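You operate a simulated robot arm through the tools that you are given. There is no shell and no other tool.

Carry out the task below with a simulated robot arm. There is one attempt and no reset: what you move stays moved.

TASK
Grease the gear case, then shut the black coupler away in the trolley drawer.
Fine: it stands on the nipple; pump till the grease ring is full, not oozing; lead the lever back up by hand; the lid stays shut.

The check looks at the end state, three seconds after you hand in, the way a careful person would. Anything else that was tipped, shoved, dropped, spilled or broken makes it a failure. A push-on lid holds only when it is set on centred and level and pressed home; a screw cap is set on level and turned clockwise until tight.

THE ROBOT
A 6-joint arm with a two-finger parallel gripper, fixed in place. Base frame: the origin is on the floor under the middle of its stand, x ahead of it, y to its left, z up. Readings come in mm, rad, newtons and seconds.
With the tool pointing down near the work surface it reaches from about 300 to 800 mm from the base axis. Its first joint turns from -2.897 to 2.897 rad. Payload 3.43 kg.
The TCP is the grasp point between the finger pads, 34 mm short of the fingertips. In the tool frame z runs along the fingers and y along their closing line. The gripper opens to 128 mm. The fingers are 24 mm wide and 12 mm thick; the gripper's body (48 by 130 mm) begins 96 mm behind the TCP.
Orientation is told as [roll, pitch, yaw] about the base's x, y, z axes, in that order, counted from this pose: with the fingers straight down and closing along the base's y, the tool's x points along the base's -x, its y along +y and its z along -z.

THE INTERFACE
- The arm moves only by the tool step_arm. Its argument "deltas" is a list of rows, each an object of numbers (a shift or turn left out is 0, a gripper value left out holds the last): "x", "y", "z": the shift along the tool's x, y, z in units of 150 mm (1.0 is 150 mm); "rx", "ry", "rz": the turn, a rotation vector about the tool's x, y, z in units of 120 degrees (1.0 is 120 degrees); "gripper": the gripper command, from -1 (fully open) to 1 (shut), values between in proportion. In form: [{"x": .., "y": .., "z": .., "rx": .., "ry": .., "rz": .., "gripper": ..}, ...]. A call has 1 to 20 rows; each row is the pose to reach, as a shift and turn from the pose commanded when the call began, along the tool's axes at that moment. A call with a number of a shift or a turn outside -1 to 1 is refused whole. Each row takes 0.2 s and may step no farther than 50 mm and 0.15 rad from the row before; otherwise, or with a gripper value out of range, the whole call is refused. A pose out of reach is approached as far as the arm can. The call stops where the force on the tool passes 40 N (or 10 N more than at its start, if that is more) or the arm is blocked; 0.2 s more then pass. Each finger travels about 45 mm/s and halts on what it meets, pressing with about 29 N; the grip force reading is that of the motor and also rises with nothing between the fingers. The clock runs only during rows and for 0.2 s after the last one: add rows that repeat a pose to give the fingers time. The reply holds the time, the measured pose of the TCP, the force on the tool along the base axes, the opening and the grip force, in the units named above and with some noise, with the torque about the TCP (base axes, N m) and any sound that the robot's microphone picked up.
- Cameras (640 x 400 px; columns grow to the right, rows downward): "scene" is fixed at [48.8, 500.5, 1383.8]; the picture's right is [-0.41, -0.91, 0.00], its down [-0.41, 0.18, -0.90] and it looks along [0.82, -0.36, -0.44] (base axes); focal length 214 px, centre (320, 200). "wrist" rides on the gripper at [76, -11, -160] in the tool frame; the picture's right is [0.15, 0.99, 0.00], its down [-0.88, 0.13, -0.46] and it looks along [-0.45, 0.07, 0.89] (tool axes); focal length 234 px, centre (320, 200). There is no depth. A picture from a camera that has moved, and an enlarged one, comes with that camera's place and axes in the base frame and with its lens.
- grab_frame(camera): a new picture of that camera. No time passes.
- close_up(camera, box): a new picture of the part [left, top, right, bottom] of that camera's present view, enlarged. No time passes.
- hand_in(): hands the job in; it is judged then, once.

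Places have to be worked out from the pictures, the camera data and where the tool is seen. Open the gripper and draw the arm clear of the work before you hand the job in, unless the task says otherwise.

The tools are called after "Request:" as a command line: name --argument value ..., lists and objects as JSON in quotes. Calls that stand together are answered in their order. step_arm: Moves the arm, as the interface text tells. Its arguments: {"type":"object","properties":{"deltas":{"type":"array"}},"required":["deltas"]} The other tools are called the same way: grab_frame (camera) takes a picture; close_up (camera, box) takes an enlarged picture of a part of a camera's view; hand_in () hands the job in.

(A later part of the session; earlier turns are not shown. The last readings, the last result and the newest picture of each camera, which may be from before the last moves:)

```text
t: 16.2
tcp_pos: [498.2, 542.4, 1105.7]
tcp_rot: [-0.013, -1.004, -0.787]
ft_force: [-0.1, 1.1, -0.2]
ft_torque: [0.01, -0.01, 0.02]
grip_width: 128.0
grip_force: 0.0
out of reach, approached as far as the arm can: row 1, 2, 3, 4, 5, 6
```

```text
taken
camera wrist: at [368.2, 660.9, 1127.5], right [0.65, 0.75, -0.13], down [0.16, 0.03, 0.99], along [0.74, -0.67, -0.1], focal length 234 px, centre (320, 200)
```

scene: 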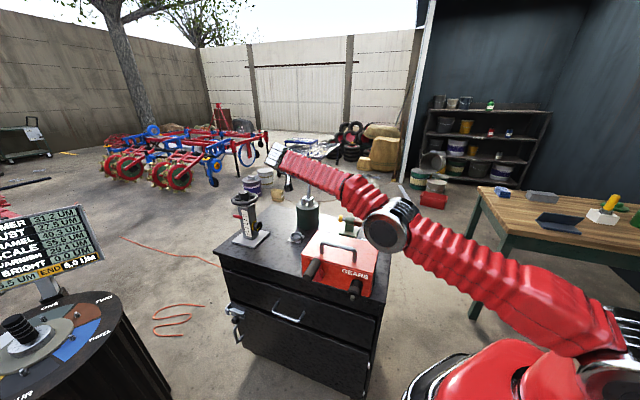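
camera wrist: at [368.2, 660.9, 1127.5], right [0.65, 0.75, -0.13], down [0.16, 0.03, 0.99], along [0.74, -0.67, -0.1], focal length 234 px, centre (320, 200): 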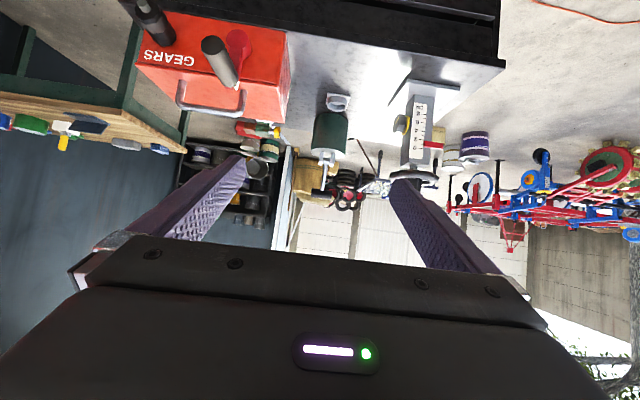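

The arm is near a wrist limit in this tilted pose, so I return toward a tool-down posture while moving back in front of the case.

Request:
step_arm --deltas '[{"x": -0.0125, "y": -0.118, "z": 0.02, "ry": 0.06}, {"x": -0.025, "y": -0.236, "z": 0.04, "ry": 0.12}, {"x": -0.0375, "y": -0.354, "z": 0.06, "ry": 0.18}, {"x": -0.05, "y": -0.472, "z": 0.08, "ry": 0.24}, {"x": -0.0625, "y": -0.59, "z": 0.1, "ry": 0.3}, {"x": -0.075, "y": -0.708, "z": 0.12, "ry": 0.36}, {"x": -0.0875, "y": -0.826, "z": 0.14, "ry": 0.42}, {"x": -0.1, "y": -0.94, "z": 0.16, "ry": 0.48}, {"x": -0.1, "y": -0.94, "z": 0.16, "ry": 0.48}]'

Request:
grab_frame --camera "wrist"

```text
t: 18.2
tcp_pos: [509.6, 525.9, 1124.2]
tcp_rot: [-0.002, 0.002, -0.785]
ft_force: [0.2, -0.3, -0.4]
ft_torque: [-0.01, -0.02, 0.01]
grip_width: 127.8
grip_force: 0.0
out of reach, approached as far as the arm can: row 1, 2, 3, 4, 5, 6, 7, 8, 9
```

```text
taken
camera wrist: at [449.0, 570.9, 1282.9], right [0.6, 0.8, 0.0], down [0.72, -0.53, 0.45], along [0.36, -0.27, -0.89], focal length 234 px, centre (320, 200)
```

wrist: 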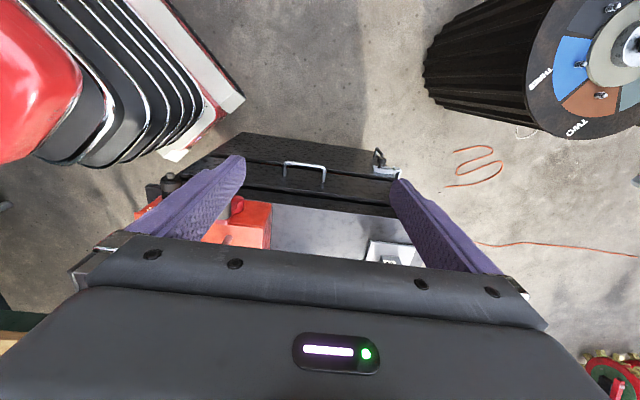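

The arm stopped short of the commanded place; I look at its posture from the scene camera.

Request:
grab_frame --camera "scene"

Request:
step_arm --deltas '[{"z": -0.1}, {"z": -0.2}, {"z": -0.2}]'

```text
taken
```

scene: 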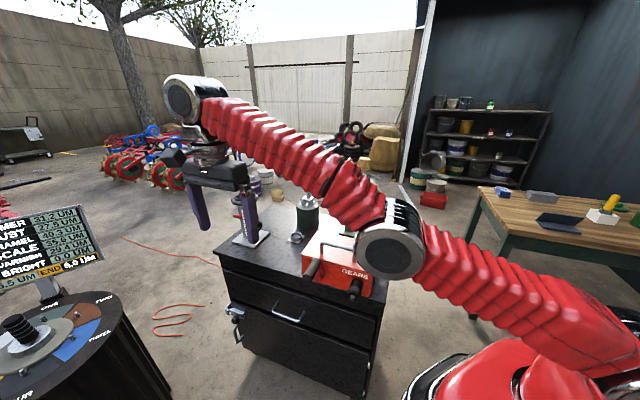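

```text
t: 19.0
tcp_pos: [503.5, 518.5, 1144.3]
tcp_rot: [0.0, 0.001, -0.787]
ft_force: [-0.6, 0.7, -0.4]
ft_torque: [0.01, 0.01, 0.01]
grip_width: 128.1
grip_force: 0.1
out of reach, approached as far as the arm can: row 1, 2, 3
```

The elbow has passed through straight into an unhelpful bent-down posture while fully stretched. I sweep the stretched arm downward in free space left of the trolley front, which should bring the elbow back up.

Request:
step_arm --deltas '[{"y": 0.16, "z": 0.16}, {"y": 0.32, "z": 0.32}, {"y": 0.45, "z": 0.5}, {"y": 0.56, "z": 0.68}, {"y": 0.65, "z": 0.86}, {"y": 0.7, "z": 1.0}, {"y": 0.7, "z": 1.0}]'

Request:
grab_frame --camera "scene"

```text
t: 20.6
tcp_pos: [549.8, 564.3, 984.7]
tcp_rot: [0.003, 0.001, -0.783]
ft_force: [0.1, -0.5, 0.5]
ft_torque: [0.0, 0.01, -0.02]
grip_width: 128.1
grip_force: 0.0
out of reach, approached as far as the arm can: row 1, 2, 3, 4, 5, 6, 7
```

```text
taken
```

scene: 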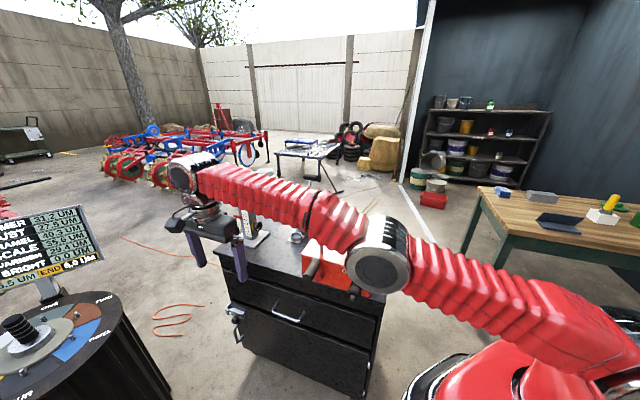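

The posture is still stretched. I now try moving inward a little to see which way the elbow folds.

Request:
step_arm --deltas '[{"y": -0.15}, {"y": -0.3}, {"y": -0.45}, {"y": -0.45}]'

Request:
grab_frame --camera "scene"

```text
t: 21.6
tcp_pos: [503.5, 516.8, 984.5]
tcp_rot: [0.003, 0.001, -0.785]
ft_force: [0.5, 0.5, -0.1]
ft_torque: [0.01, 0.02, -0.01]
grip_width: 128.0
grip_force: 0.1
```

```text
taken
```

scene: 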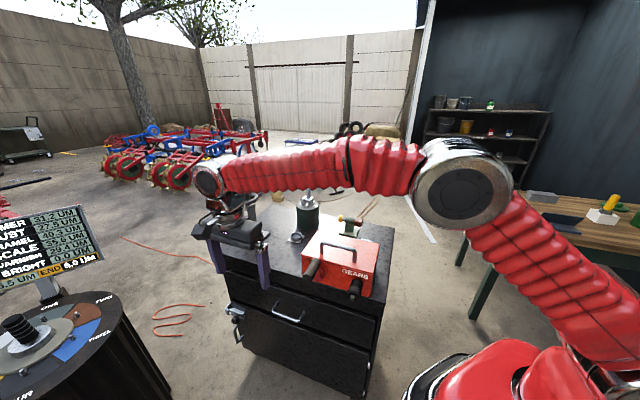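

The elbow is back up and the arm is free. I slide along the trolley front toward the case, staying about 190 mm in front of its face, then tilt moderately for a frontal look.

Request:
step_arm --deltas '[{"y": -0.25}, {"y": -0.5}, {"y": -0.75}, {"y": -1.0}, {"y": -1.0}]'

Request:
step_arm --deltas '[{"y": -0.14, "ry": -0.06}, {"y": -0.27, "ry": -0.12}, {"y": -0.41, "ry": -0.18}, {"y": -0.54, "ry": -0.24}, {"y": -0.54, "ry": -0.24}]'

Request:
grab_frame --camera "wrist"

```text
t: 22.8
tcp_pos: [398.9, 409.1, 986.2]
tcp_rot: [0.002, 0.001, -0.784]
ft_force: [0.1, -0.2, -0.6]
ft_torque: [-0.02, 0.0, 0.0]
grip_width: 127.8
grip_force: 0.1
```

```text
t: 24.0
tcp_pos: [341.0, 353.2, 985.2]
tcp_rot: [0.003, -0.503, -0.788]
ft_force: [0.7, 0.3, 0.0]
ft_torque: [-0.01, -0.03, 0.01]
grip_width: 128.2
grip_force: 0.2
```

```text
taken
camera wrist: at [232.1, 446.3, 1088.4], right [0.61, 0.79, -0.07], down [0.48, -0.3, 0.82], along [0.63, -0.53, -0.56], focal length 234 px, centre (320, 200)
```

wrist: 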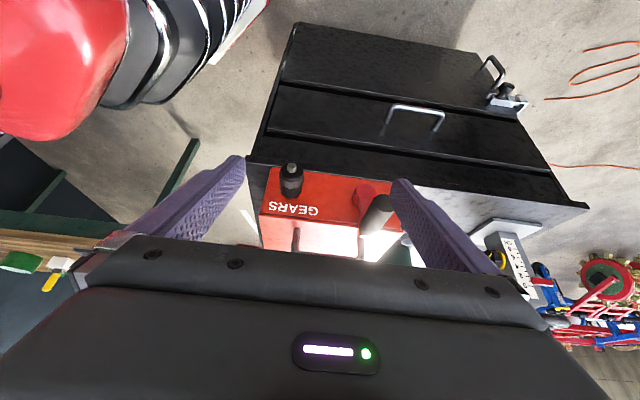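

This gives a frontal view of the case and the drawer. I zoom in on the coupler, the lever and the drawer handle.

Request:
close_up --camera "wrist" --box '[255, 150, 405, 250]'

Request:
close_up --camera "wrist" --box '[270, 155, 315, 210]'

Request:
close_up --camera "wrist" --box '[345, 170, 405, 245]'

Request:
close_up --camera "wrist" --box '[260, 20, 540, 180]'

```text
4.00 times, centred on (330, 200) of wrist
camera zoom: at [232.1, 446.3, 1088.4], right [0.61, 0.79, -0.07], down [0.48, -0.3, 0.82], along [0.63, -0.53, -0.56], focal length 937 px, centre (280, 200)
```

zoom: 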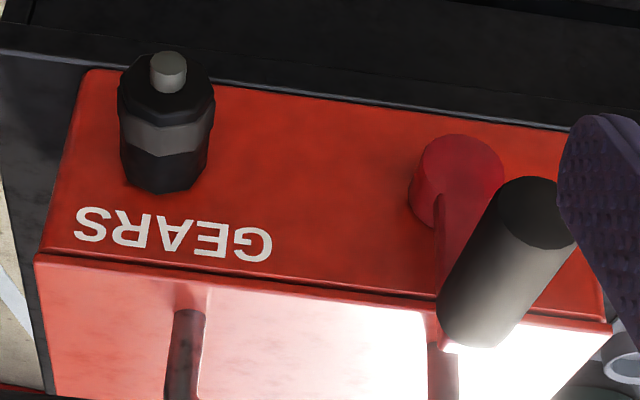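

```text
7.27 times, centred on (292, 182) of wrist
camera zoom: at [232.1, 446.3, 1088.4], right [0.61, 0.79, -0.07], down [0.48, -0.3, 0.82], along [0.63, -0.53, -0.56], focal length 1703 px, centre (520, 327)
```

zoom: 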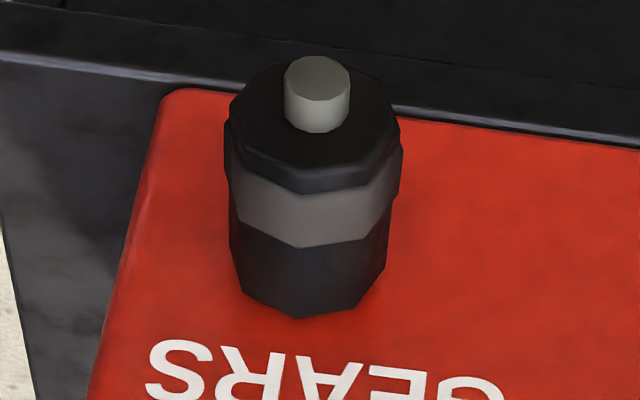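

```text
5.33 times, centred on (375, 208) of wrist
camera zoom: at [232.1, 446.3, 1088.4], right [0.61, 0.79, -0.07], down [0.48, -0.3, 0.82], along [0.63, -0.53, -0.56], focal length 1249 px, centre (27, 160)
```

zoom: 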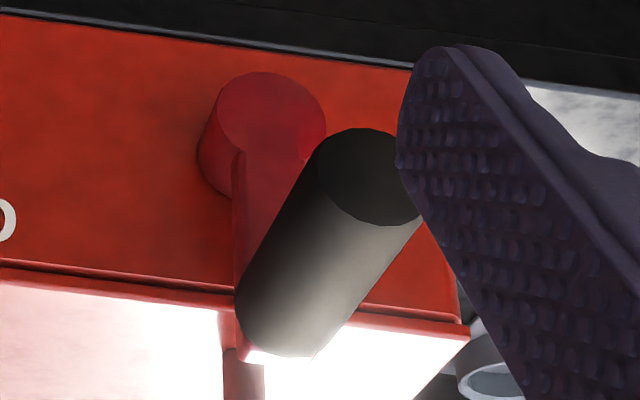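

```text
2.29 times, centred on (400, 100) of wrist
camera zoom: at [232.1, 446.3, 1088.4], right [0.61, 0.79, -0.07], down [0.48, -0.3, 0.82], along [0.63, -0.53, -0.56], focal length 535 px, centre (137, 429)
```

zoom: 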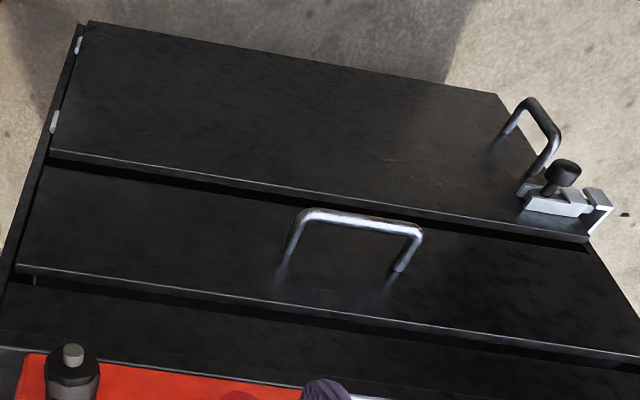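

The coupler is a roughly 38 mm wide octagonal body; the lever stands exactly upright with its grip axis near t=583 (along the front), z≈918. I untilt and rise, then go above the lever's grip.

Request:
step_arm --deltas '[{"x": -0.06, "z": -0.11, "ry": 0.06}, {"x": -0.12, "z": -0.22, "ry": 0.12}, {"x": -0.18, "z": -0.33, "ry": 0.18}, {"x": -0.241, "z": -0.438, "ry": 0.24}, {"x": -0.241, "z": -0.438, "ry": 0.24}]'

Request:
grab_frame --camera "wrist"

```text
t: 25.2
tcp_pos: [341.0, 353.0, 1060.0]
tcp_rot: [0.004, 0.002, -0.785]
ft_force: [-0.3, 0.4, -0.5]
ft_torque: [-0.02, -0.01, -0.01]
grip_width: 128.1
grip_force: 0.0
```

```text
taken
camera wrist: at [279.5, 398.1, 1219.8], right [0.6, 0.8, 0.0], down [0.72, -0.53, 0.45], along [0.37, -0.27, -0.89], focal length 234 px, centre (320, 200)
```

wrist: 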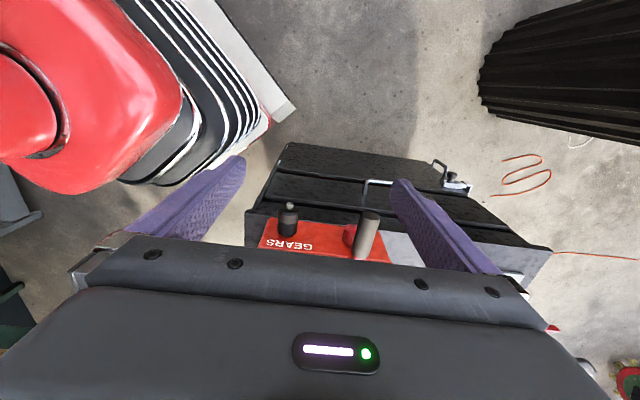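

Now I move over the lever grip at this height.

Request:
step_arm --deltas '[{"x": -0.22, "y": 0.154}, {"x": -0.445, "y": 0.308}, {"x": -0.67, "y": 0.46}, {"x": -0.89, "y": 0.615}, {"x": -0.89, "y": 0.615}]'

Request:
grab_frame --camera "wrist"

Request:
close_up --camera "wrist" --box '[220, 130, 420, 260]'

Request:
close_up --camera "scene" --box '[290, 200, 390, 310]'

```text
t: 26.4
tcp_pos: [499.9, 324.0, 1059.3]
tcp_rot: [0.003, 0.002, -0.785]
ft_force: [0.4, 1.2, 0.1]
ft_torque: [0.01, -0.01, 0.02]
grip_width: 128.0
grip_force: 0.1
```

```text
taken
camera wrist: at [439.5, 368.5, 1219.2], right [0.6, 0.8, 0.0], down [0.72, -0.53, 0.45], along [0.37, -0.27, -0.89], focal length 234 px, centre (320, 200)
```

wrist: 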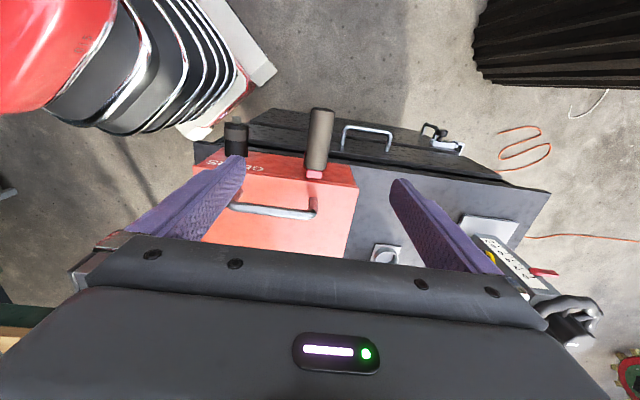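

```text
3.08 times, centred on (320, 195) of wrist
camera zoom: at [439.5, 368.5, 1219.2], right [0.6, 0.8, 0.0], down [0.72, -0.53, 0.45], along [0.37, -0.27, -0.89], focal length 720 px, centre (320, 215)
```

zoom: 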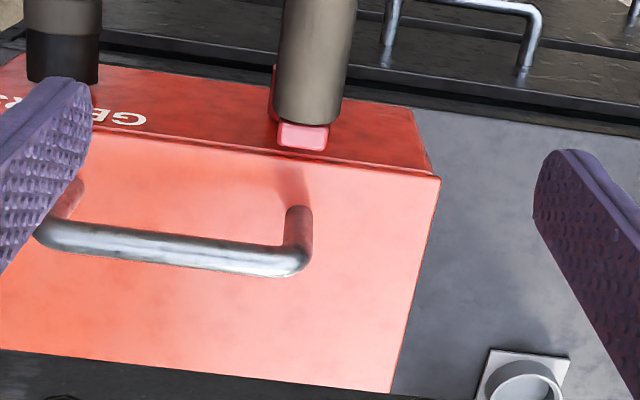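

```text
3.64 times, centred on (340, 255) of scene
camera zoom: at [48.8, 500.5, 1383.8], right [-0.41, -0.91, 0.0], down [-0.41, 0.18, -0.9], along [0.82, -0.36, -0.44], focal length 780 px, centre (247, 0)
```

zoom: 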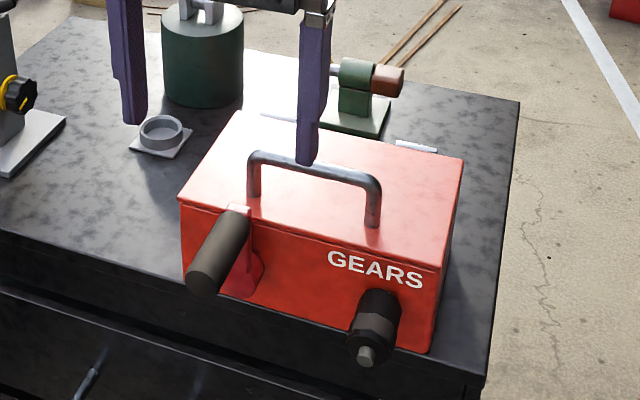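

The grip lies between the open fingers (mid at t≈581). I descend until the fingers straddle the grip.

Request:
step_arm --deltas '[{"y": -0.013, "z": 0.25}, {"y": -0.013, "z": 0.5}, {"y": -0.013, "z": 0.75}, {"y": -0.013, "z": 0.93}, {"y": -0.013, "z": 0.93}]'

Request:
grab_frame --camera "wrist"

Request:
close_up --camera "scene" --box '[280, 210, 390, 310]'

```text
t: 27.6
tcp_pos: [497.7, 321.9, 919.6]
tcp_rot: [0.001, 0.001, -0.786]
ft_force: [0.2, -0.2, -0.7]
ft_torque: [0.0, 0.01, 0.0]
grip_width: 128.0
grip_force: 0.1
```

```text
taken
camera wrist: at [437.4, 367.5, 1079.5], right [0.6, 0.8, 0.0], down [0.71, -0.53, 0.45], along [0.37, -0.27, -0.89], focal length 234 px, centre (320, 200)
```

wrist: 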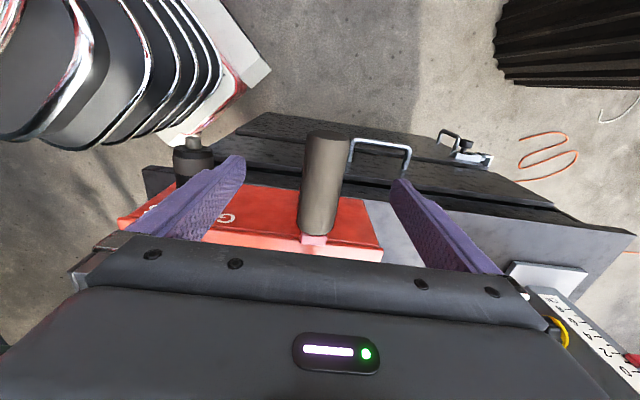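

```text
4.00 times, centred on (335, 260) of scene
camera zoom: at [48.8, 500.5, 1383.8], right [-0.41, -0.91, 0.0], down [-0.41, 0.18, -0.9], along [0.82, -0.36, -0.44], focal length 858 px, centre (260, -40)
```

zoom: 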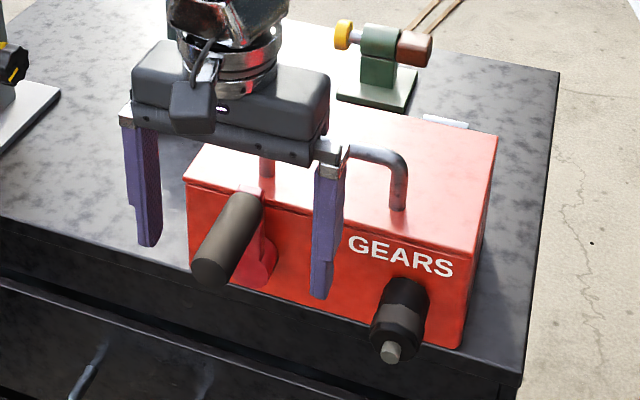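

The fingers straddle the lever grip evenly and nothing is touched. I close gently on the grip and watch for any sideways force.

Request:
step_arm --deltas '[{"gripper": 0.2}, {"gripper": 0.2}, {"gripper": 0.2}, {"gripper": 0.2}, {"gripper": 0.2}, {"gripper": 0.2}]'

Request:
close_up --camera "scene" --box '[280, 210, 390, 310]'

Request:
close_up --camera "wrist" --box '[220, 110, 420, 260]'

```text
t: 29.0
tcp_pos: [498.4, 322.5, 920.0]
tcp_rot: [0.002, 0.002, -0.786]
ft_force: [0.5, 0.3, 0.0]
ft_torque: [-0.03, 0.06, 0.0]
grip_width: 51.1
grip_force: 0.0
```

```text
4.00 times, centred on (335, 260) of scene
camera zoom: at [48.8, 500.5, 1383.8], right [-0.41, -0.91, 0.0], down [-0.41, 0.18, -0.9], along [0.82, -0.36, -0.44], focal length 858 px, centre (260, -40)
```

zoom: 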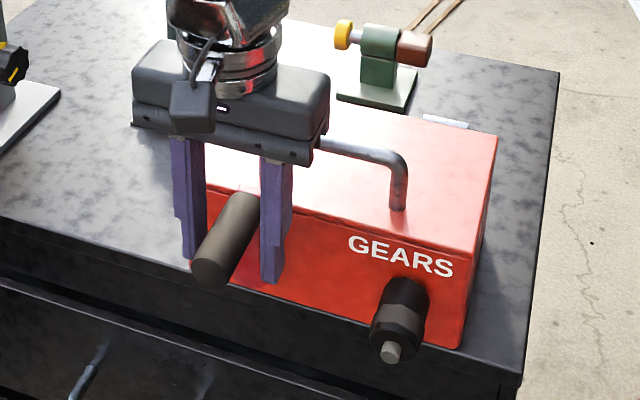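

```text
2.67 times, centred on (320, 185) of wrist
camera zoom: at [437.5, 367.5, 1079.8], right [0.6, 0.8, 0.0], down [0.71, -0.53, 0.45], along [0.37, -0.27, -0.89], focal length 624 px, centre (320, 240)
```

zoom: 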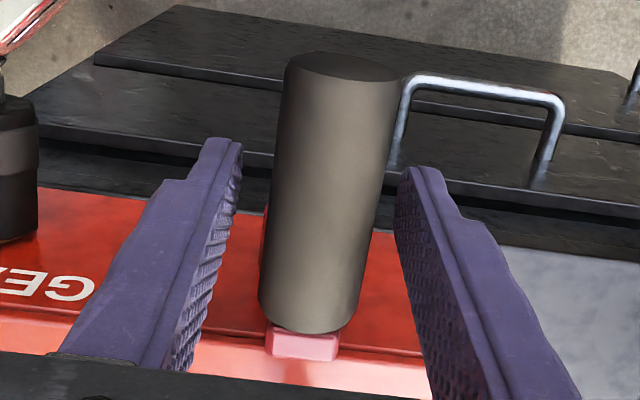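

The grip is centred between the fingers at 51 mm opening. I close to contact.

Request:
step_arm --deltas '[{"gripper": 0.55}, {"gripper": 0.55}, {"gripper": 0.55}]'

```text
t: 29.8
tcp_pos: [498.7, 321.6, 920.9]
tcp_rot: [-0.001, 0.0, -0.786]
ft_force: [-0.9, -2.2, 0.8]
ft_torque: [0.01, 0.14, 0.14]
grip_width: 29.7
grip_force: 15.4
```

I hold the grip (30 mm wide). Now a small test motion: 5 mm along the front toward the left (+t), watching the force.

Request:
step_arm --deltas '[{"y": 0.015, "gripper": 0.6}, {"y": 0.033, "gripper": 0.6}, {"y": 0.033, "gripper": 0.6}]'

```text
t: 30.6
tcp_pos: [503.1, 327.3, 919.9]
tcp_rot: [0.0, 0.0, -0.785]
ft_force: [-7.5, -11.4, 13.1]
ft_torque: [-0.08, 1.09, 0.69]
grip_width: 29.3
grip_force: 45.0
```

It resists with about 13 N in that direction. I test the other direction (−t) by the same amount from the upright position.

Request:
step_arm --deltas '[{"y": -0.015}, {"y": -0.033}, {"y": -0.05}, {"y": -0.066}, {"y": -0.066}]'

```text
t: 31.8
tcp_pos: [494.9, 319.8, 921.9]
tcp_rot: [0.003, 0.0, -0.785]
ft_force: [5.6, 8.9, 26.0]
ft_torque: [0.17, -0.5, 0.44]
grip_width: 29.2
grip_force: 45.0
```

I check in the pictures whether the lever moved.

Request:
close_up --camera "scene" --box '[290, 235, 350, 295]'

Request:
close_up --camera "wrist" --box '[220, 110, 420, 260]'

```text
6.67 times, centred on (320, 265) of scene
camera zoom: at [48.8, 500.5, 1383.8], right [-0.41, -0.91, 0.0], down [-0.41, 0.18, -0.9], along [0.82, -0.36, -0.44], focal length 1430 px, centre (320, -233)
```

zoom: 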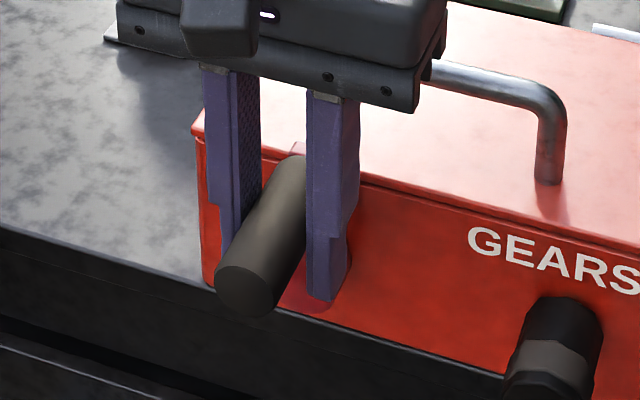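

```text
2.67 times, centred on (320, 185) of wrist
camera zoom: at [434.2, 364.4, 1080.9], right [0.6, 0.8, 0.0], down [0.71, -0.53, 0.46], along [0.37, -0.27, -0.89], focal length 624 px, centre (320, 240)
```

zoom: 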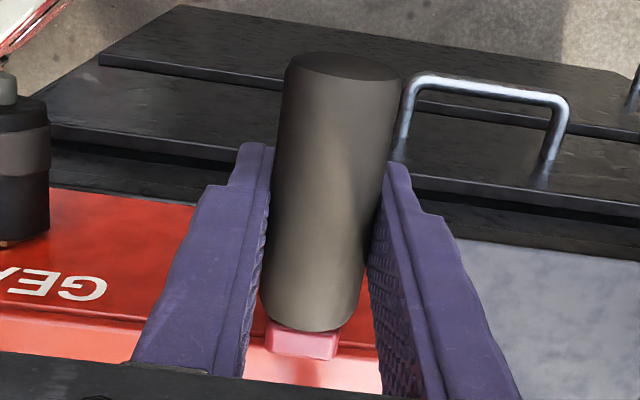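

The lever moves freely both ways with the gripper. I bring it back to the middle and read the force at rest.

Request:
step_arm --deltas '[{"y": 0.017}, {"y": 0.033}, {"y": 0.033}, {"y": 0.033}]'

```text
t: 32.3
tcp_pos: [494.9, 319.1, 922.0]
tcp_rot: [-0.008, 0.001, -0.786]
ft_force: [-7.7, -1.9, 4.7]
ft_torque: [-0.07, 0.29, 0.08]
grip_width: 29.4
grip_force: 45.1
stopped in row 2: the force on the tool passed its limit at 42 N (the readings are from after the stop); the commanded pose is now the measured one
```

The pose was reset to the measured one and the load relaxed. I zoom to judge the lever's present angle before going on.

Request:
close_up --camera "scene" --box '[300, 245, 345, 290]'

Request:
close_up --camera "scene" --box '[340, 272, 376, 304]'

```text
8.89 times, centred on (322, 268) of scene
camera zoom: at [48.8, 500.5, 1383.8], right [-0.41, -0.91, 0.0], down [-0.41, 0.18, -0.9], along [0.82, -0.36, -0.44], focal length 1906 px, centre (298, -400)
```

zoom: 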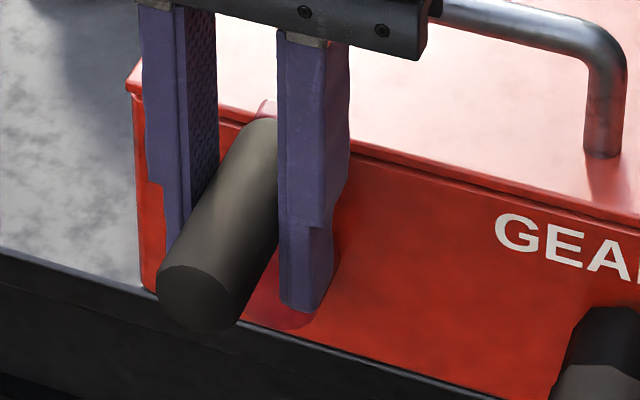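

```text
12.50 times, centred on (358, 288) of scene
camera zoom: at [48.8, 500.5, 1383.8], right [-0.41, -0.91, 0.0], down [-0.41, 0.18, -0.9], along [0.82, -0.36, -0.44], focal length 2681 px, centre (-155, -900)
```

zoom: 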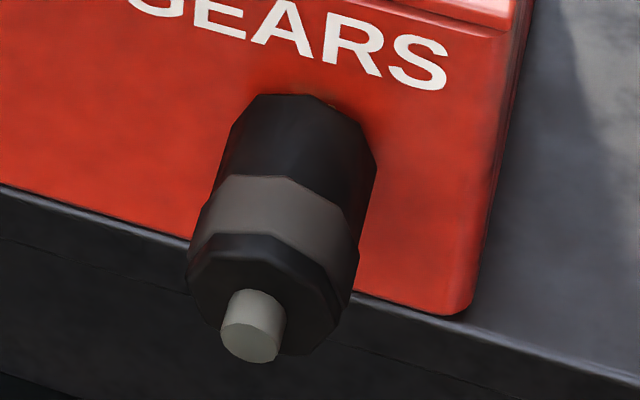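

The resistance is mainly the grip twisting between tight pads. I loosen the fingers so they only cage the grip, and see whether the lever falls, springs or stays.

Request:
step_arm --deltas '[{"gripper": 0.4}, {"gripper": 0.4}, {"gripper": 0.4}]'

Request:
close_up --camera "scene" --box '[300, 245, 345, 290]'

Request:
close_up --camera "wrist" --box '[220, 110, 420, 260]'

```text
t: 33.1
tcp_pos: [497.4, 319.8, 921.7]
tcp_rot: [-0.004, 0.0, -0.785]
ft_force: [-0.6, 0.4, 0.2]
ft_torque: [0.0, 0.0, 0.01]
grip_width: 38.3
grip_force: 0.0
```

```text
8.89 times, centred on (322, 268) of scene
camera zoom: at [48.8, 500.5, 1383.8], right [-0.41, -0.91, 0.0], down [-0.41, 0.18, -0.9], along [0.82, -0.36, -0.44], focal length 1906 px, centre (298, -400)
```

zoom: 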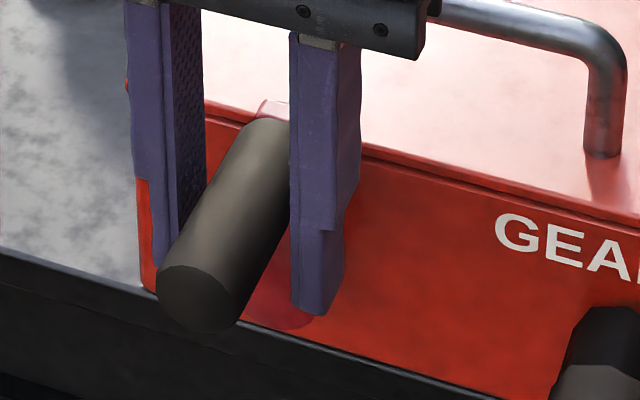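

```text
2.67 times, centred on (320, 185) of wrist
camera zoom: at [436.1, 365.5, 1080.7], right [0.6, 0.8, 0.0], down [0.72, -0.53, 0.45], along [0.36, -0.27, -0.89], focal length 624 px, centre (320, 240)
```

zoom: 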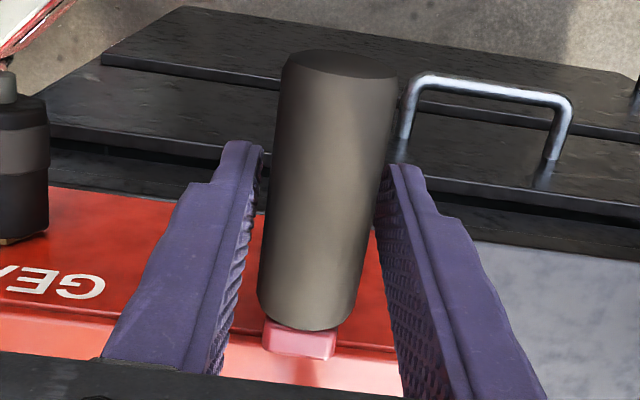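

The lever stays in place and the fingers are free of force. I now push it as a cage, 12 mm toward +t in small steps, then look.

Request:
step_arm --deltas '[{"y": 0.02}, {"y": 0.04}, {"y": 0.06}, {"y": 0.08}, {"y": 0.08}]'

Request:
close_up --camera "scene" --box '[300, 245, 345, 290]'

Request:
close_up --camera "wrist" --box '[220, 110, 420, 260]'

```text
t: 34.3
tcp_pos: [504.9, 329.3, 920.5]
tcp_rot: [-0.005, 0.003, -0.787]
ft_force: [-3.7, -2.8, 3.5]
ft_torque: [0.0, 0.08, 0.08]
grip_width: 41.0
grip_force: 1.9
```

```text
8.89 times, centred on (322, 268) of scene
camera zoom: at [48.8, 500.5, 1383.8], right [-0.41, -0.91, 0.0], down [-0.41, 0.18, -0.9], along [0.82, -0.36, -0.44], focal length 1906 px, centre (298, -400)
```

zoom: 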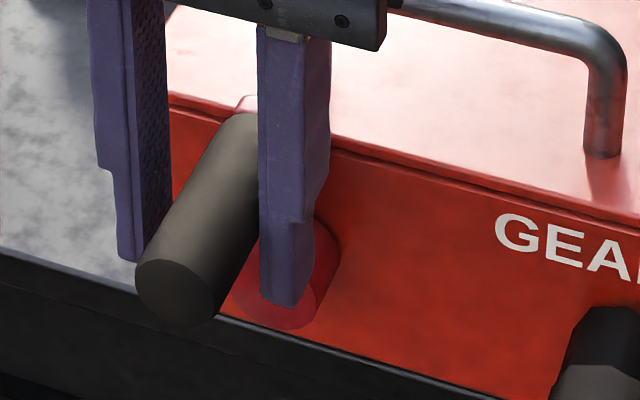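

```text
2.67 times, centred on (320, 185) of wrist
camera zoom: at [444.3, 374.2, 1080.6], right [0.6, 0.8, 0.0], down [0.72, -0.53, 0.45], along [0.36, -0.27, -0.89], focal length 624 px, centre (320, 240)
```

zoom: 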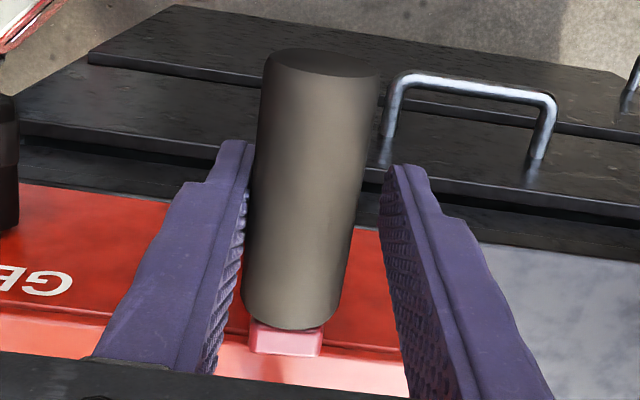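

The lever yields easily toward +t (about 5 N). Now I push it the other way, past upright toward −t, to see if there is a stop.

Request:
step_arm --deltas '[{"y": -0.03}, {"y": -0.06}, {"y": -0.09}, {"y": -0.12}, {"y": -0.15}, {"y": -0.15}]'

Request:
close_up --camera "scene" --box '[300, 245, 345, 290]'

```text
t: 35.7
tcp_pos: [490.2, 312.2, 921.3]
tcp_rot: [-0.003, 0.0, -0.785]
ft_force: [3.3, 2.8, 1.9]
ft_torque: [0.0, -0.04, -0.01]
grip_width: 40.5
grip_force: 2.2
```

```text
8.89 times, centred on (322, 268) of scene
camera zoom: at [48.8, 500.5, 1383.8], right [-0.41, -0.91, 0.0], down [-0.41, 0.18, -0.9], along [0.82, -0.36, -0.44], focal length 1906 px, centre (298, -400)
```

zoom: 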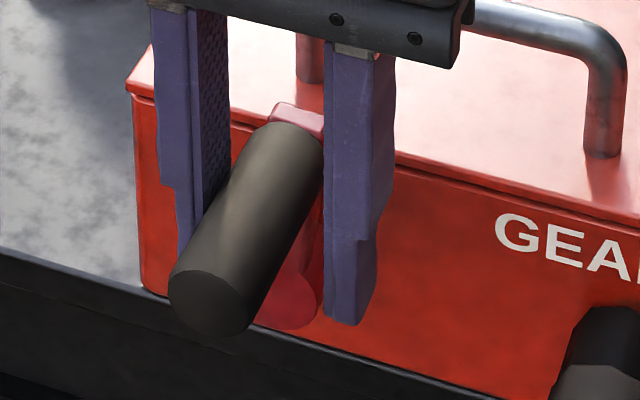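

It turns freely both ways with a few newtons: this is just the gear crank, not a pump lever. I put it back upright as it was.

Request:
step_arm --deltas '[{"y": 0.03}, {"y": 0.06}, {"y": 0.09}, {"y": 0.115}, {"y": 0.127}, {"y": 0.127}]'

Request:
close_up --camera "scene" --box '[300, 248, 340, 288]'

```text
t: 37.1
tcp_pos: [501.7, 326.8, 921.3]
tcp_rot: [-0.005, 0.002, -0.785]
ft_force: [-3.3, -4.1, 4.8]
ft_torque: [-0.07, 0.17, 0.06]
grip_width: 41.3
grip_force: 2.7
```

```text
10.00 times, centred on (320, 268) of scene
camera zoom: at [48.8, 500.5, 1383.8], right [-0.41, -0.91, 0.0], down [-0.41, 0.18, -0.9], along [0.82, -0.36, -0.44], focal length 2145 px, centre (320, -480)
```

zoom: 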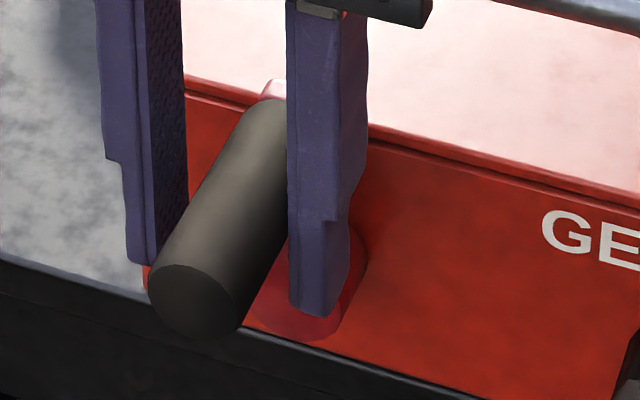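

The grip is back in its original place to within a pixel. I open the fingers and rise clear.

Request:
step_arm --deltas '[{"gripper": -0.2}, {"gripper": -0.2}, {"gripper": -0.2}, {"z": -0.15, "gripper": -0.2}, {"z": -0.4, "gripper": -0.2}, {"z": -0.7, "gripper": -0.2}, {"z": -0.95, "gripper": -0.2}, {"z": -0.95, "gripper": -0.2}]'

Request:
close_up --camera "scene" --box '[300, 248, 340, 288]'

Request:
close_up --camera "scene" --box '[275, 165, 345, 235]'

```text
t: 38.9
tcp_pos: [503.1, 326.4, 1064.4]
tcp_rot: [-0.006, 0.003, -0.787]
ft_force: [0.5, 0.1, 0.8]
ft_torque: [0.02, -0.02, 0.01]
grip_width: 76.9
grip_force: 0.0
```

```text
10.00 times, centred on (320, 268) of scene
camera zoom: at [48.8, 500.5, 1383.8], right [-0.41, -0.91, 0.0], down [-0.41, 0.18, -0.9], along [0.82, -0.36, -0.44], focal length 2145 px, centre (320, -480)
```

zoom: 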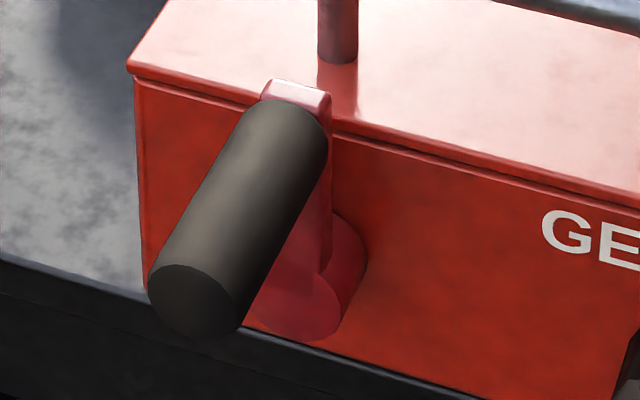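

```text
5.71 times, centred on (310, 200) of scene
camera zoom: at [48.8, 500.5, 1383.8], right [-0.41, -0.91, 0.0], down [-0.41, 0.18, -0.9], along [0.82, -0.36, -0.44], focal length 1226 px, centre (377, 200)
```

zoom: 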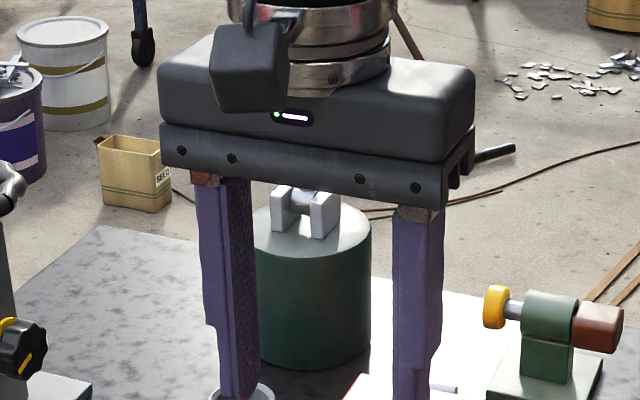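

The crank is exactly as it was. So the pump is the green jar: its T-grip can be taken from the robot's side, with the tool pointing along the trolley's length and the fingers closing across the T-grip, a pose that stays within reach. I first rise and turn the tool 90 degrees.

Request:
step_arm --deltas '[{"z": -0.05, "rz": -0.068}, {"z": -0.1, "rz": -0.136}, {"z": -0.15, "rz": -0.204}, {"z": -0.2, "rz": -0.272}, {"z": -0.25, "rz": -0.34}, {"z": -0.3, "rz": -0.408}, {"z": -0.35, "rz": -0.476}, {"z": -0.4, "rz": -0.544}, {"z": -0.4, "rz": -0.612}, {"z": -0.4, "rz": -0.68}, {"z": -0.4, "rz": -0.75}, {"z": -0.4, "rz": -0.75}]'

Request:
grab_frame --camera "scene"

Request:
grab_frame --camera "wrist"

```text
t: 41.5
tcp_pos: [504.3, 328.0, 1123.6]
tcp_rot: [0.002, 0.005, 0.788]
ft_force: [0.1, -0.1, 0.1]
ft_torque: [0.0, -0.01, 0.01]
grip_width: 77.0
grip_force: 0.0
```

```text
taken
```

scene: 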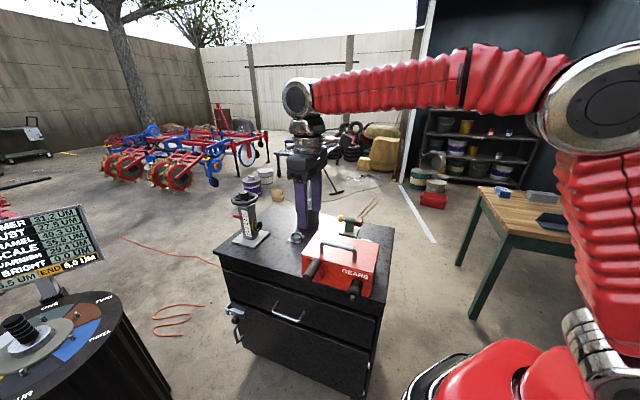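

```text
taken
camera wrist: at [459.1, 265.0, 1283.4], right [-0.8, 0.59, 0.0], down [0.53, 0.72, 0.45], along [0.27, 0.36, -0.89], focal length 234 px, centre (320, 200)
```

wrist: 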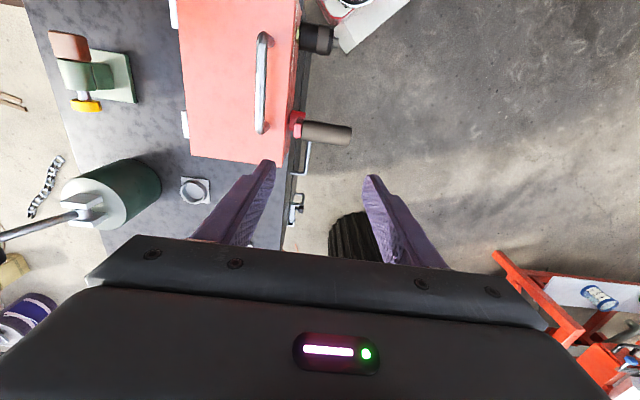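

Now I tilt the tool to point along the trolley and move back (−n) over the trolley toward the jar, staying high.

Request:
step_arm --deltas '[{"y": -0.12, "ry": -0.062}, {"y": -0.24, "ry": -0.125}, {"y": -0.36, "ry": -0.1875}, {"y": -0.48, "ry": -0.25}, {"y": -0.6, "ry": -0.3125}, {"y": -0.72, "ry": -0.375}, {"y": -0.84, "ry": -0.4375}, {"y": -0.96, "ry": -0.5}, {"y": -0.96, "ry": -0.5}]'

Request:
step_arm --deltas '[{"y": -0.25}, {"y": -0.5}, {"y": -0.75}, {"y": -1.0}, {"y": -1.0}]'

Request:
grab_frame --camera "scene"

Request:
grab_frame --camera "wrist"

```text
t: 43.5
tcp_pos: [607.0, 225.3, 1123.7]
tcp_rot: [0.001, -1.041, 0.786]
ft_force: [-0.5, 0.5, -0.6]
ft_torque: [-0.02, 0.0, 0.03]
grip_width: 76.9
grip_force: 0.2
```

```text
t: 44.7
tcp_pos: [710.1, 117.4, 1123.8]
tcp_rot: [0.001, -1.042, 0.782]
ft_force: [0.1, -0.6, 0.1]
ft_torque: [-0.02, -0.01, -0.03]
grip_width: 77.0
grip_force: 0.0
```

```text
taken
```

scene: 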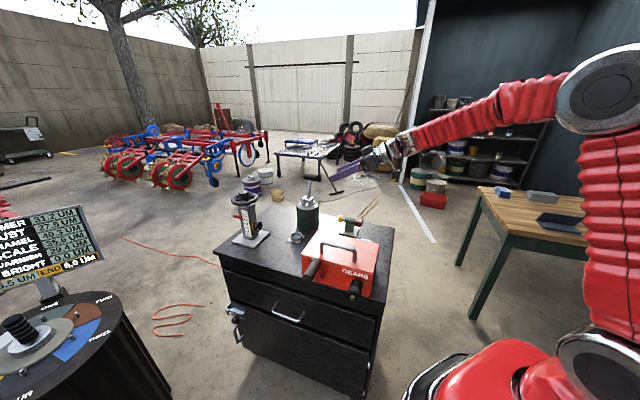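

```text
taken
camera wrist: at [594.6, -15.5, 1138.0], right [-0.75, 0.65, -0.13], down [-0.06, 0.13, 0.99], along [0.66, 0.75, -0.06], focal length 234 px, centre (320, 200)
```

wrist: 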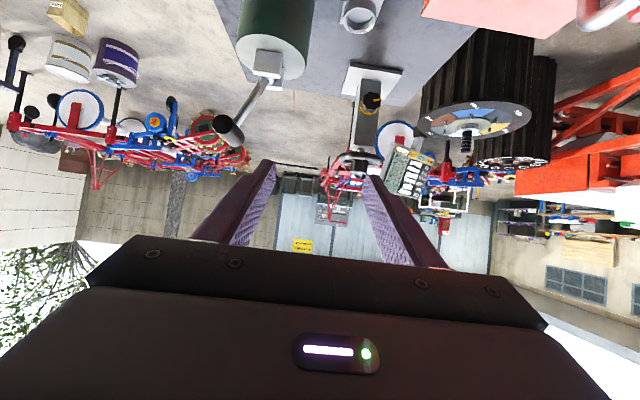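

From this side the lever reads clearly: pivot near n≈−507, z≈938, T-grip at n≈−547, z≈1038. I go to a pre-grasp 70 mm short of the T-grip along the tool axis.

Request:
step_arm --deltas '[{"x": -0.026, "y": -0.17, "z": 0.177}, {"x": -0.051, "y": -0.341, "z": 0.355}, {"x": -0.077, "y": -0.512, "z": 0.532}, {"x": -0.102, "y": -0.682, "z": 0.71}, {"x": -0.128, "y": -0.853, "z": 0.887}, {"x": -0.128, "y": -0.853, "z": 0.887}]'

Request:
grab_frame --camera "wrist"

Request:
close_up --camera "scene" --box '[270, 150, 400, 240]'

```text
t: 46.1
tcp_pos: [890.1, 116.6, 1073.7]
tcp_rot: [0.003, -1.042, 0.782]
ft_force: [-0.3, -0.3, -0.2]
ft_torque: [-0.02, 0.02, 0.0]
grip_width: 76.7
grip_force: 0.0
```

```text
taken
camera wrist: at [774.0, -16.4, 1087.6], right [-0.75, 0.65, -0.12], down [-0.05, 0.13, 0.99], along [0.66, 0.75, -0.06], focal length 234 px, centre (320, 200)
```

wrist: 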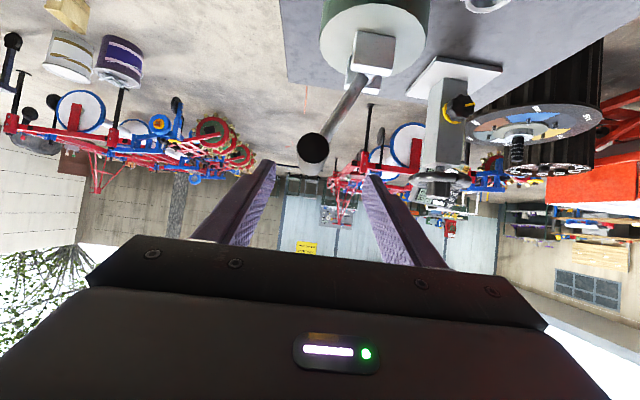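

```text
4.44 times, centred on (335, 195) of scene
camera zoom: at [48.8, 500.5, 1383.8], right [-0.41, -0.91, 0.0], down [-0.41, 0.18, -0.9], along [0.82, -0.36, -0.44], focal length 953 px, centre (253, 222)
```

zoom: 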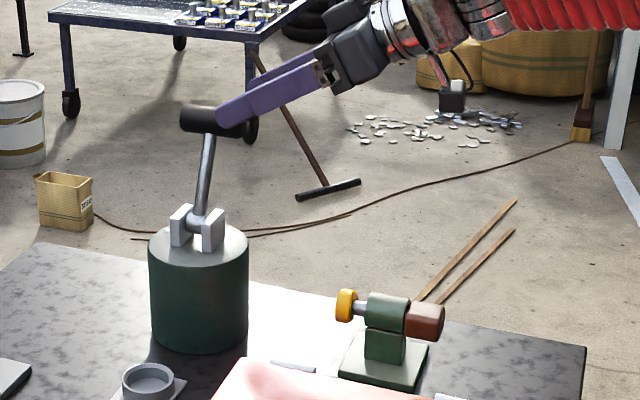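

I zoom into this wrist view to locate the T-grip end more exactly before closing in.

Request:
close_up --camera "wrist" --box '[270, 20, 420, 200]'

Request:
close_up --camera "wrist" --box '[280, 110, 350, 190]'

```text
2.22 times, centred on (345, 110) of wrist
camera zoom: at [774.0, -16.4, 1087.6], right [-0.75, 0.65, -0.12], down [-0.05, 0.13, 0.99], along [0.66, 0.75, -0.06], focal length 520 px, centre (264, 400)
```

zoom: 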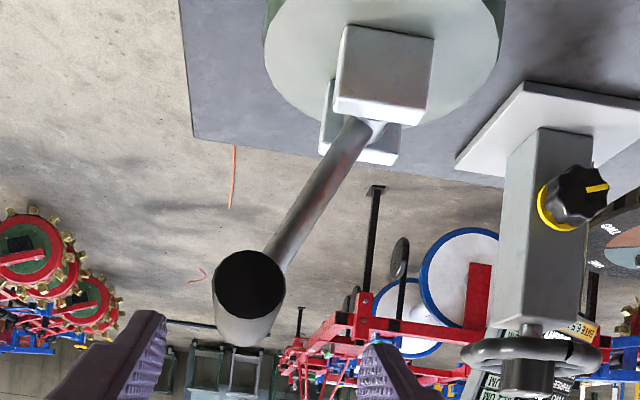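

```text
5.00 times, centred on (315, 150) of wrist
camera zoom: at [774.0, -16.4, 1087.6], right [-0.75, 0.65, -0.12], down [-0.05, 0.13, 0.99], along [0.66, 0.75, -0.06], focal length 1171 px, centre (345, 450)
```

zoom: 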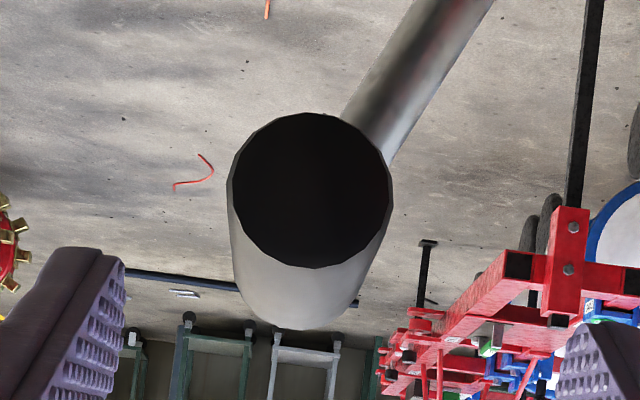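

The T-grip's axis is at n≈−558, z≈1031, about 28 mm thick. I align sideways and slide the open fingers over it.

Request:
step_arm --deltas '[{"x": 0.061, "y": -0.071, "z": 0.0}, {"x": 0.061, "y": -0.071, "z": 0.15}, {"x": 0.061, "y": -0.071, "z": 0.3}, {"x": 0.061, "y": -0.071, "z": 0.445}, {"x": 0.061, "y": -0.071, "z": 0.445}]'

Request:
grab_frame --camera "wrist"

Request:
close_up --camera "scene" --box '[270, 150, 360, 220]'

```text
t: 47.3
tcp_pos: [935.7, 146.0, 1030.6]
tcp_rot: [0.002, -1.042, 0.782]
ft_force: [-0.5, 0.0, 0.1]
ft_torque: [0.04, 0.0, -0.02]
grip_width: 76.8
grip_force: 0.0
```

```text
taken
camera wrist: at [819.1, 13.7, 1045.3], right [-0.75, 0.65, -0.12], down [-0.06, 0.13, 0.99], along [0.66, 0.75, -0.06], focal length 234 px, centre (320, 200)
```

wrist: 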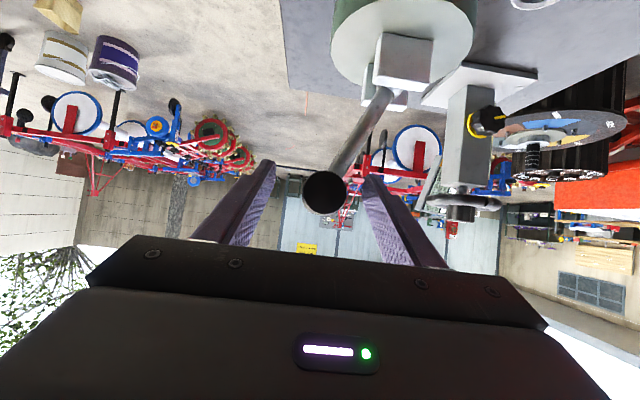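

```text
5.71 times, centred on (315, 185) of scene
camera zoom: at [48.8, 500.5, 1383.8], right [-0.41, -0.91, 0.0], down [-0.41, 0.18, -0.9], along [0.82, -0.36, -0.44], focal length 1226 px, centre (349, 286)
```

zoom: 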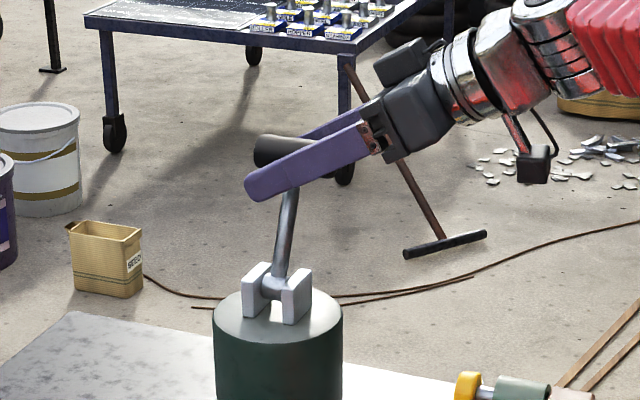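

The T-grip lies between the fingers. I close them loosely around it (about 34 mm) to cage it.

Request:
step_arm --deltas '[{"gripper": 0.45}, {"gripper": 0.45}, {"gripper": 0.45}, {"gripper": 0.45}]'

Request:
close_up --camera "wrist" --box '[240, 90, 420, 260]'

```text
t: 48.3
tcp_pos: [935.4, 145.7, 1029.7]
tcp_rot: [0.003, -1.041, 0.781]
ft_force: [0.5, -0.2, 0.1]
ft_torque: [-0.02, -0.01, -0.04]
grip_width: 35.3
grip_force: 0.0
```

```text
2.35 times, centred on (330, 175) of wrist
camera zoom: at [819.0, 13.6, 1045.3], right [-0.75, 0.65, -0.12], down [-0.06, 0.13, 0.99], along [0.66, 0.75, -0.06], focal length 551 px, centre (296, 259)
```

zoom: 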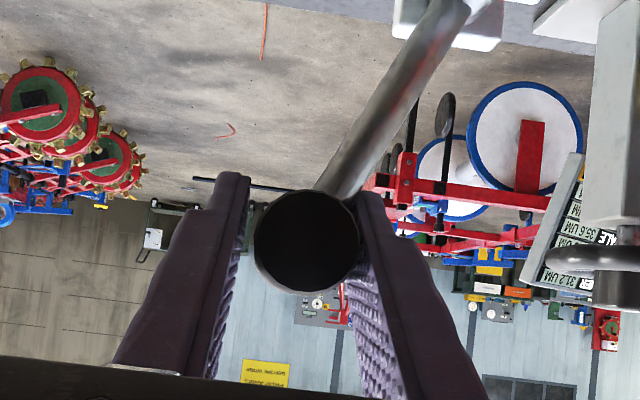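

The T-grip is caged. Now a gentle test: pull 10 mm toward the front (+n) in small steps and read the force.

Request:
step_arm --deltas '[{"y": 0.02}, {"y": 0.04}, {"y": 0.06}, {"y": 0.07}]'

Request:
close_up --camera "wrist" --box '[240, 90, 420, 260]'

```text
t: 49.3
tcp_pos: [927.3, 153.3, 1032.3]
tcp_rot: [0.002, -1.044, 0.782]
ft_force: [3.0, -3.6, 3.6]
ft_torque: [-0.12, 0.01, 0.09]
grip_width: 37.9
grip_force: 2.2
```

```text
2.35 times, centred on (330, 175) of wrist
camera zoom: at [811.4, 20.3, 1045.9], right [-0.75, 0.65, -0.13], down [-0.06, 0.13, 0.99], along [0.66, 0.75, -0.06], focal length 551 px, centre (296, 259)
```

zoom: 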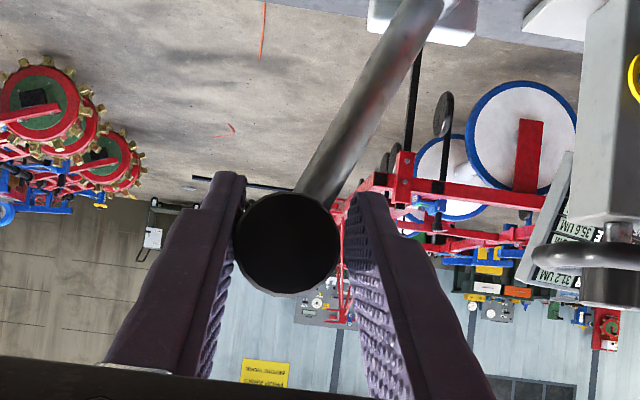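

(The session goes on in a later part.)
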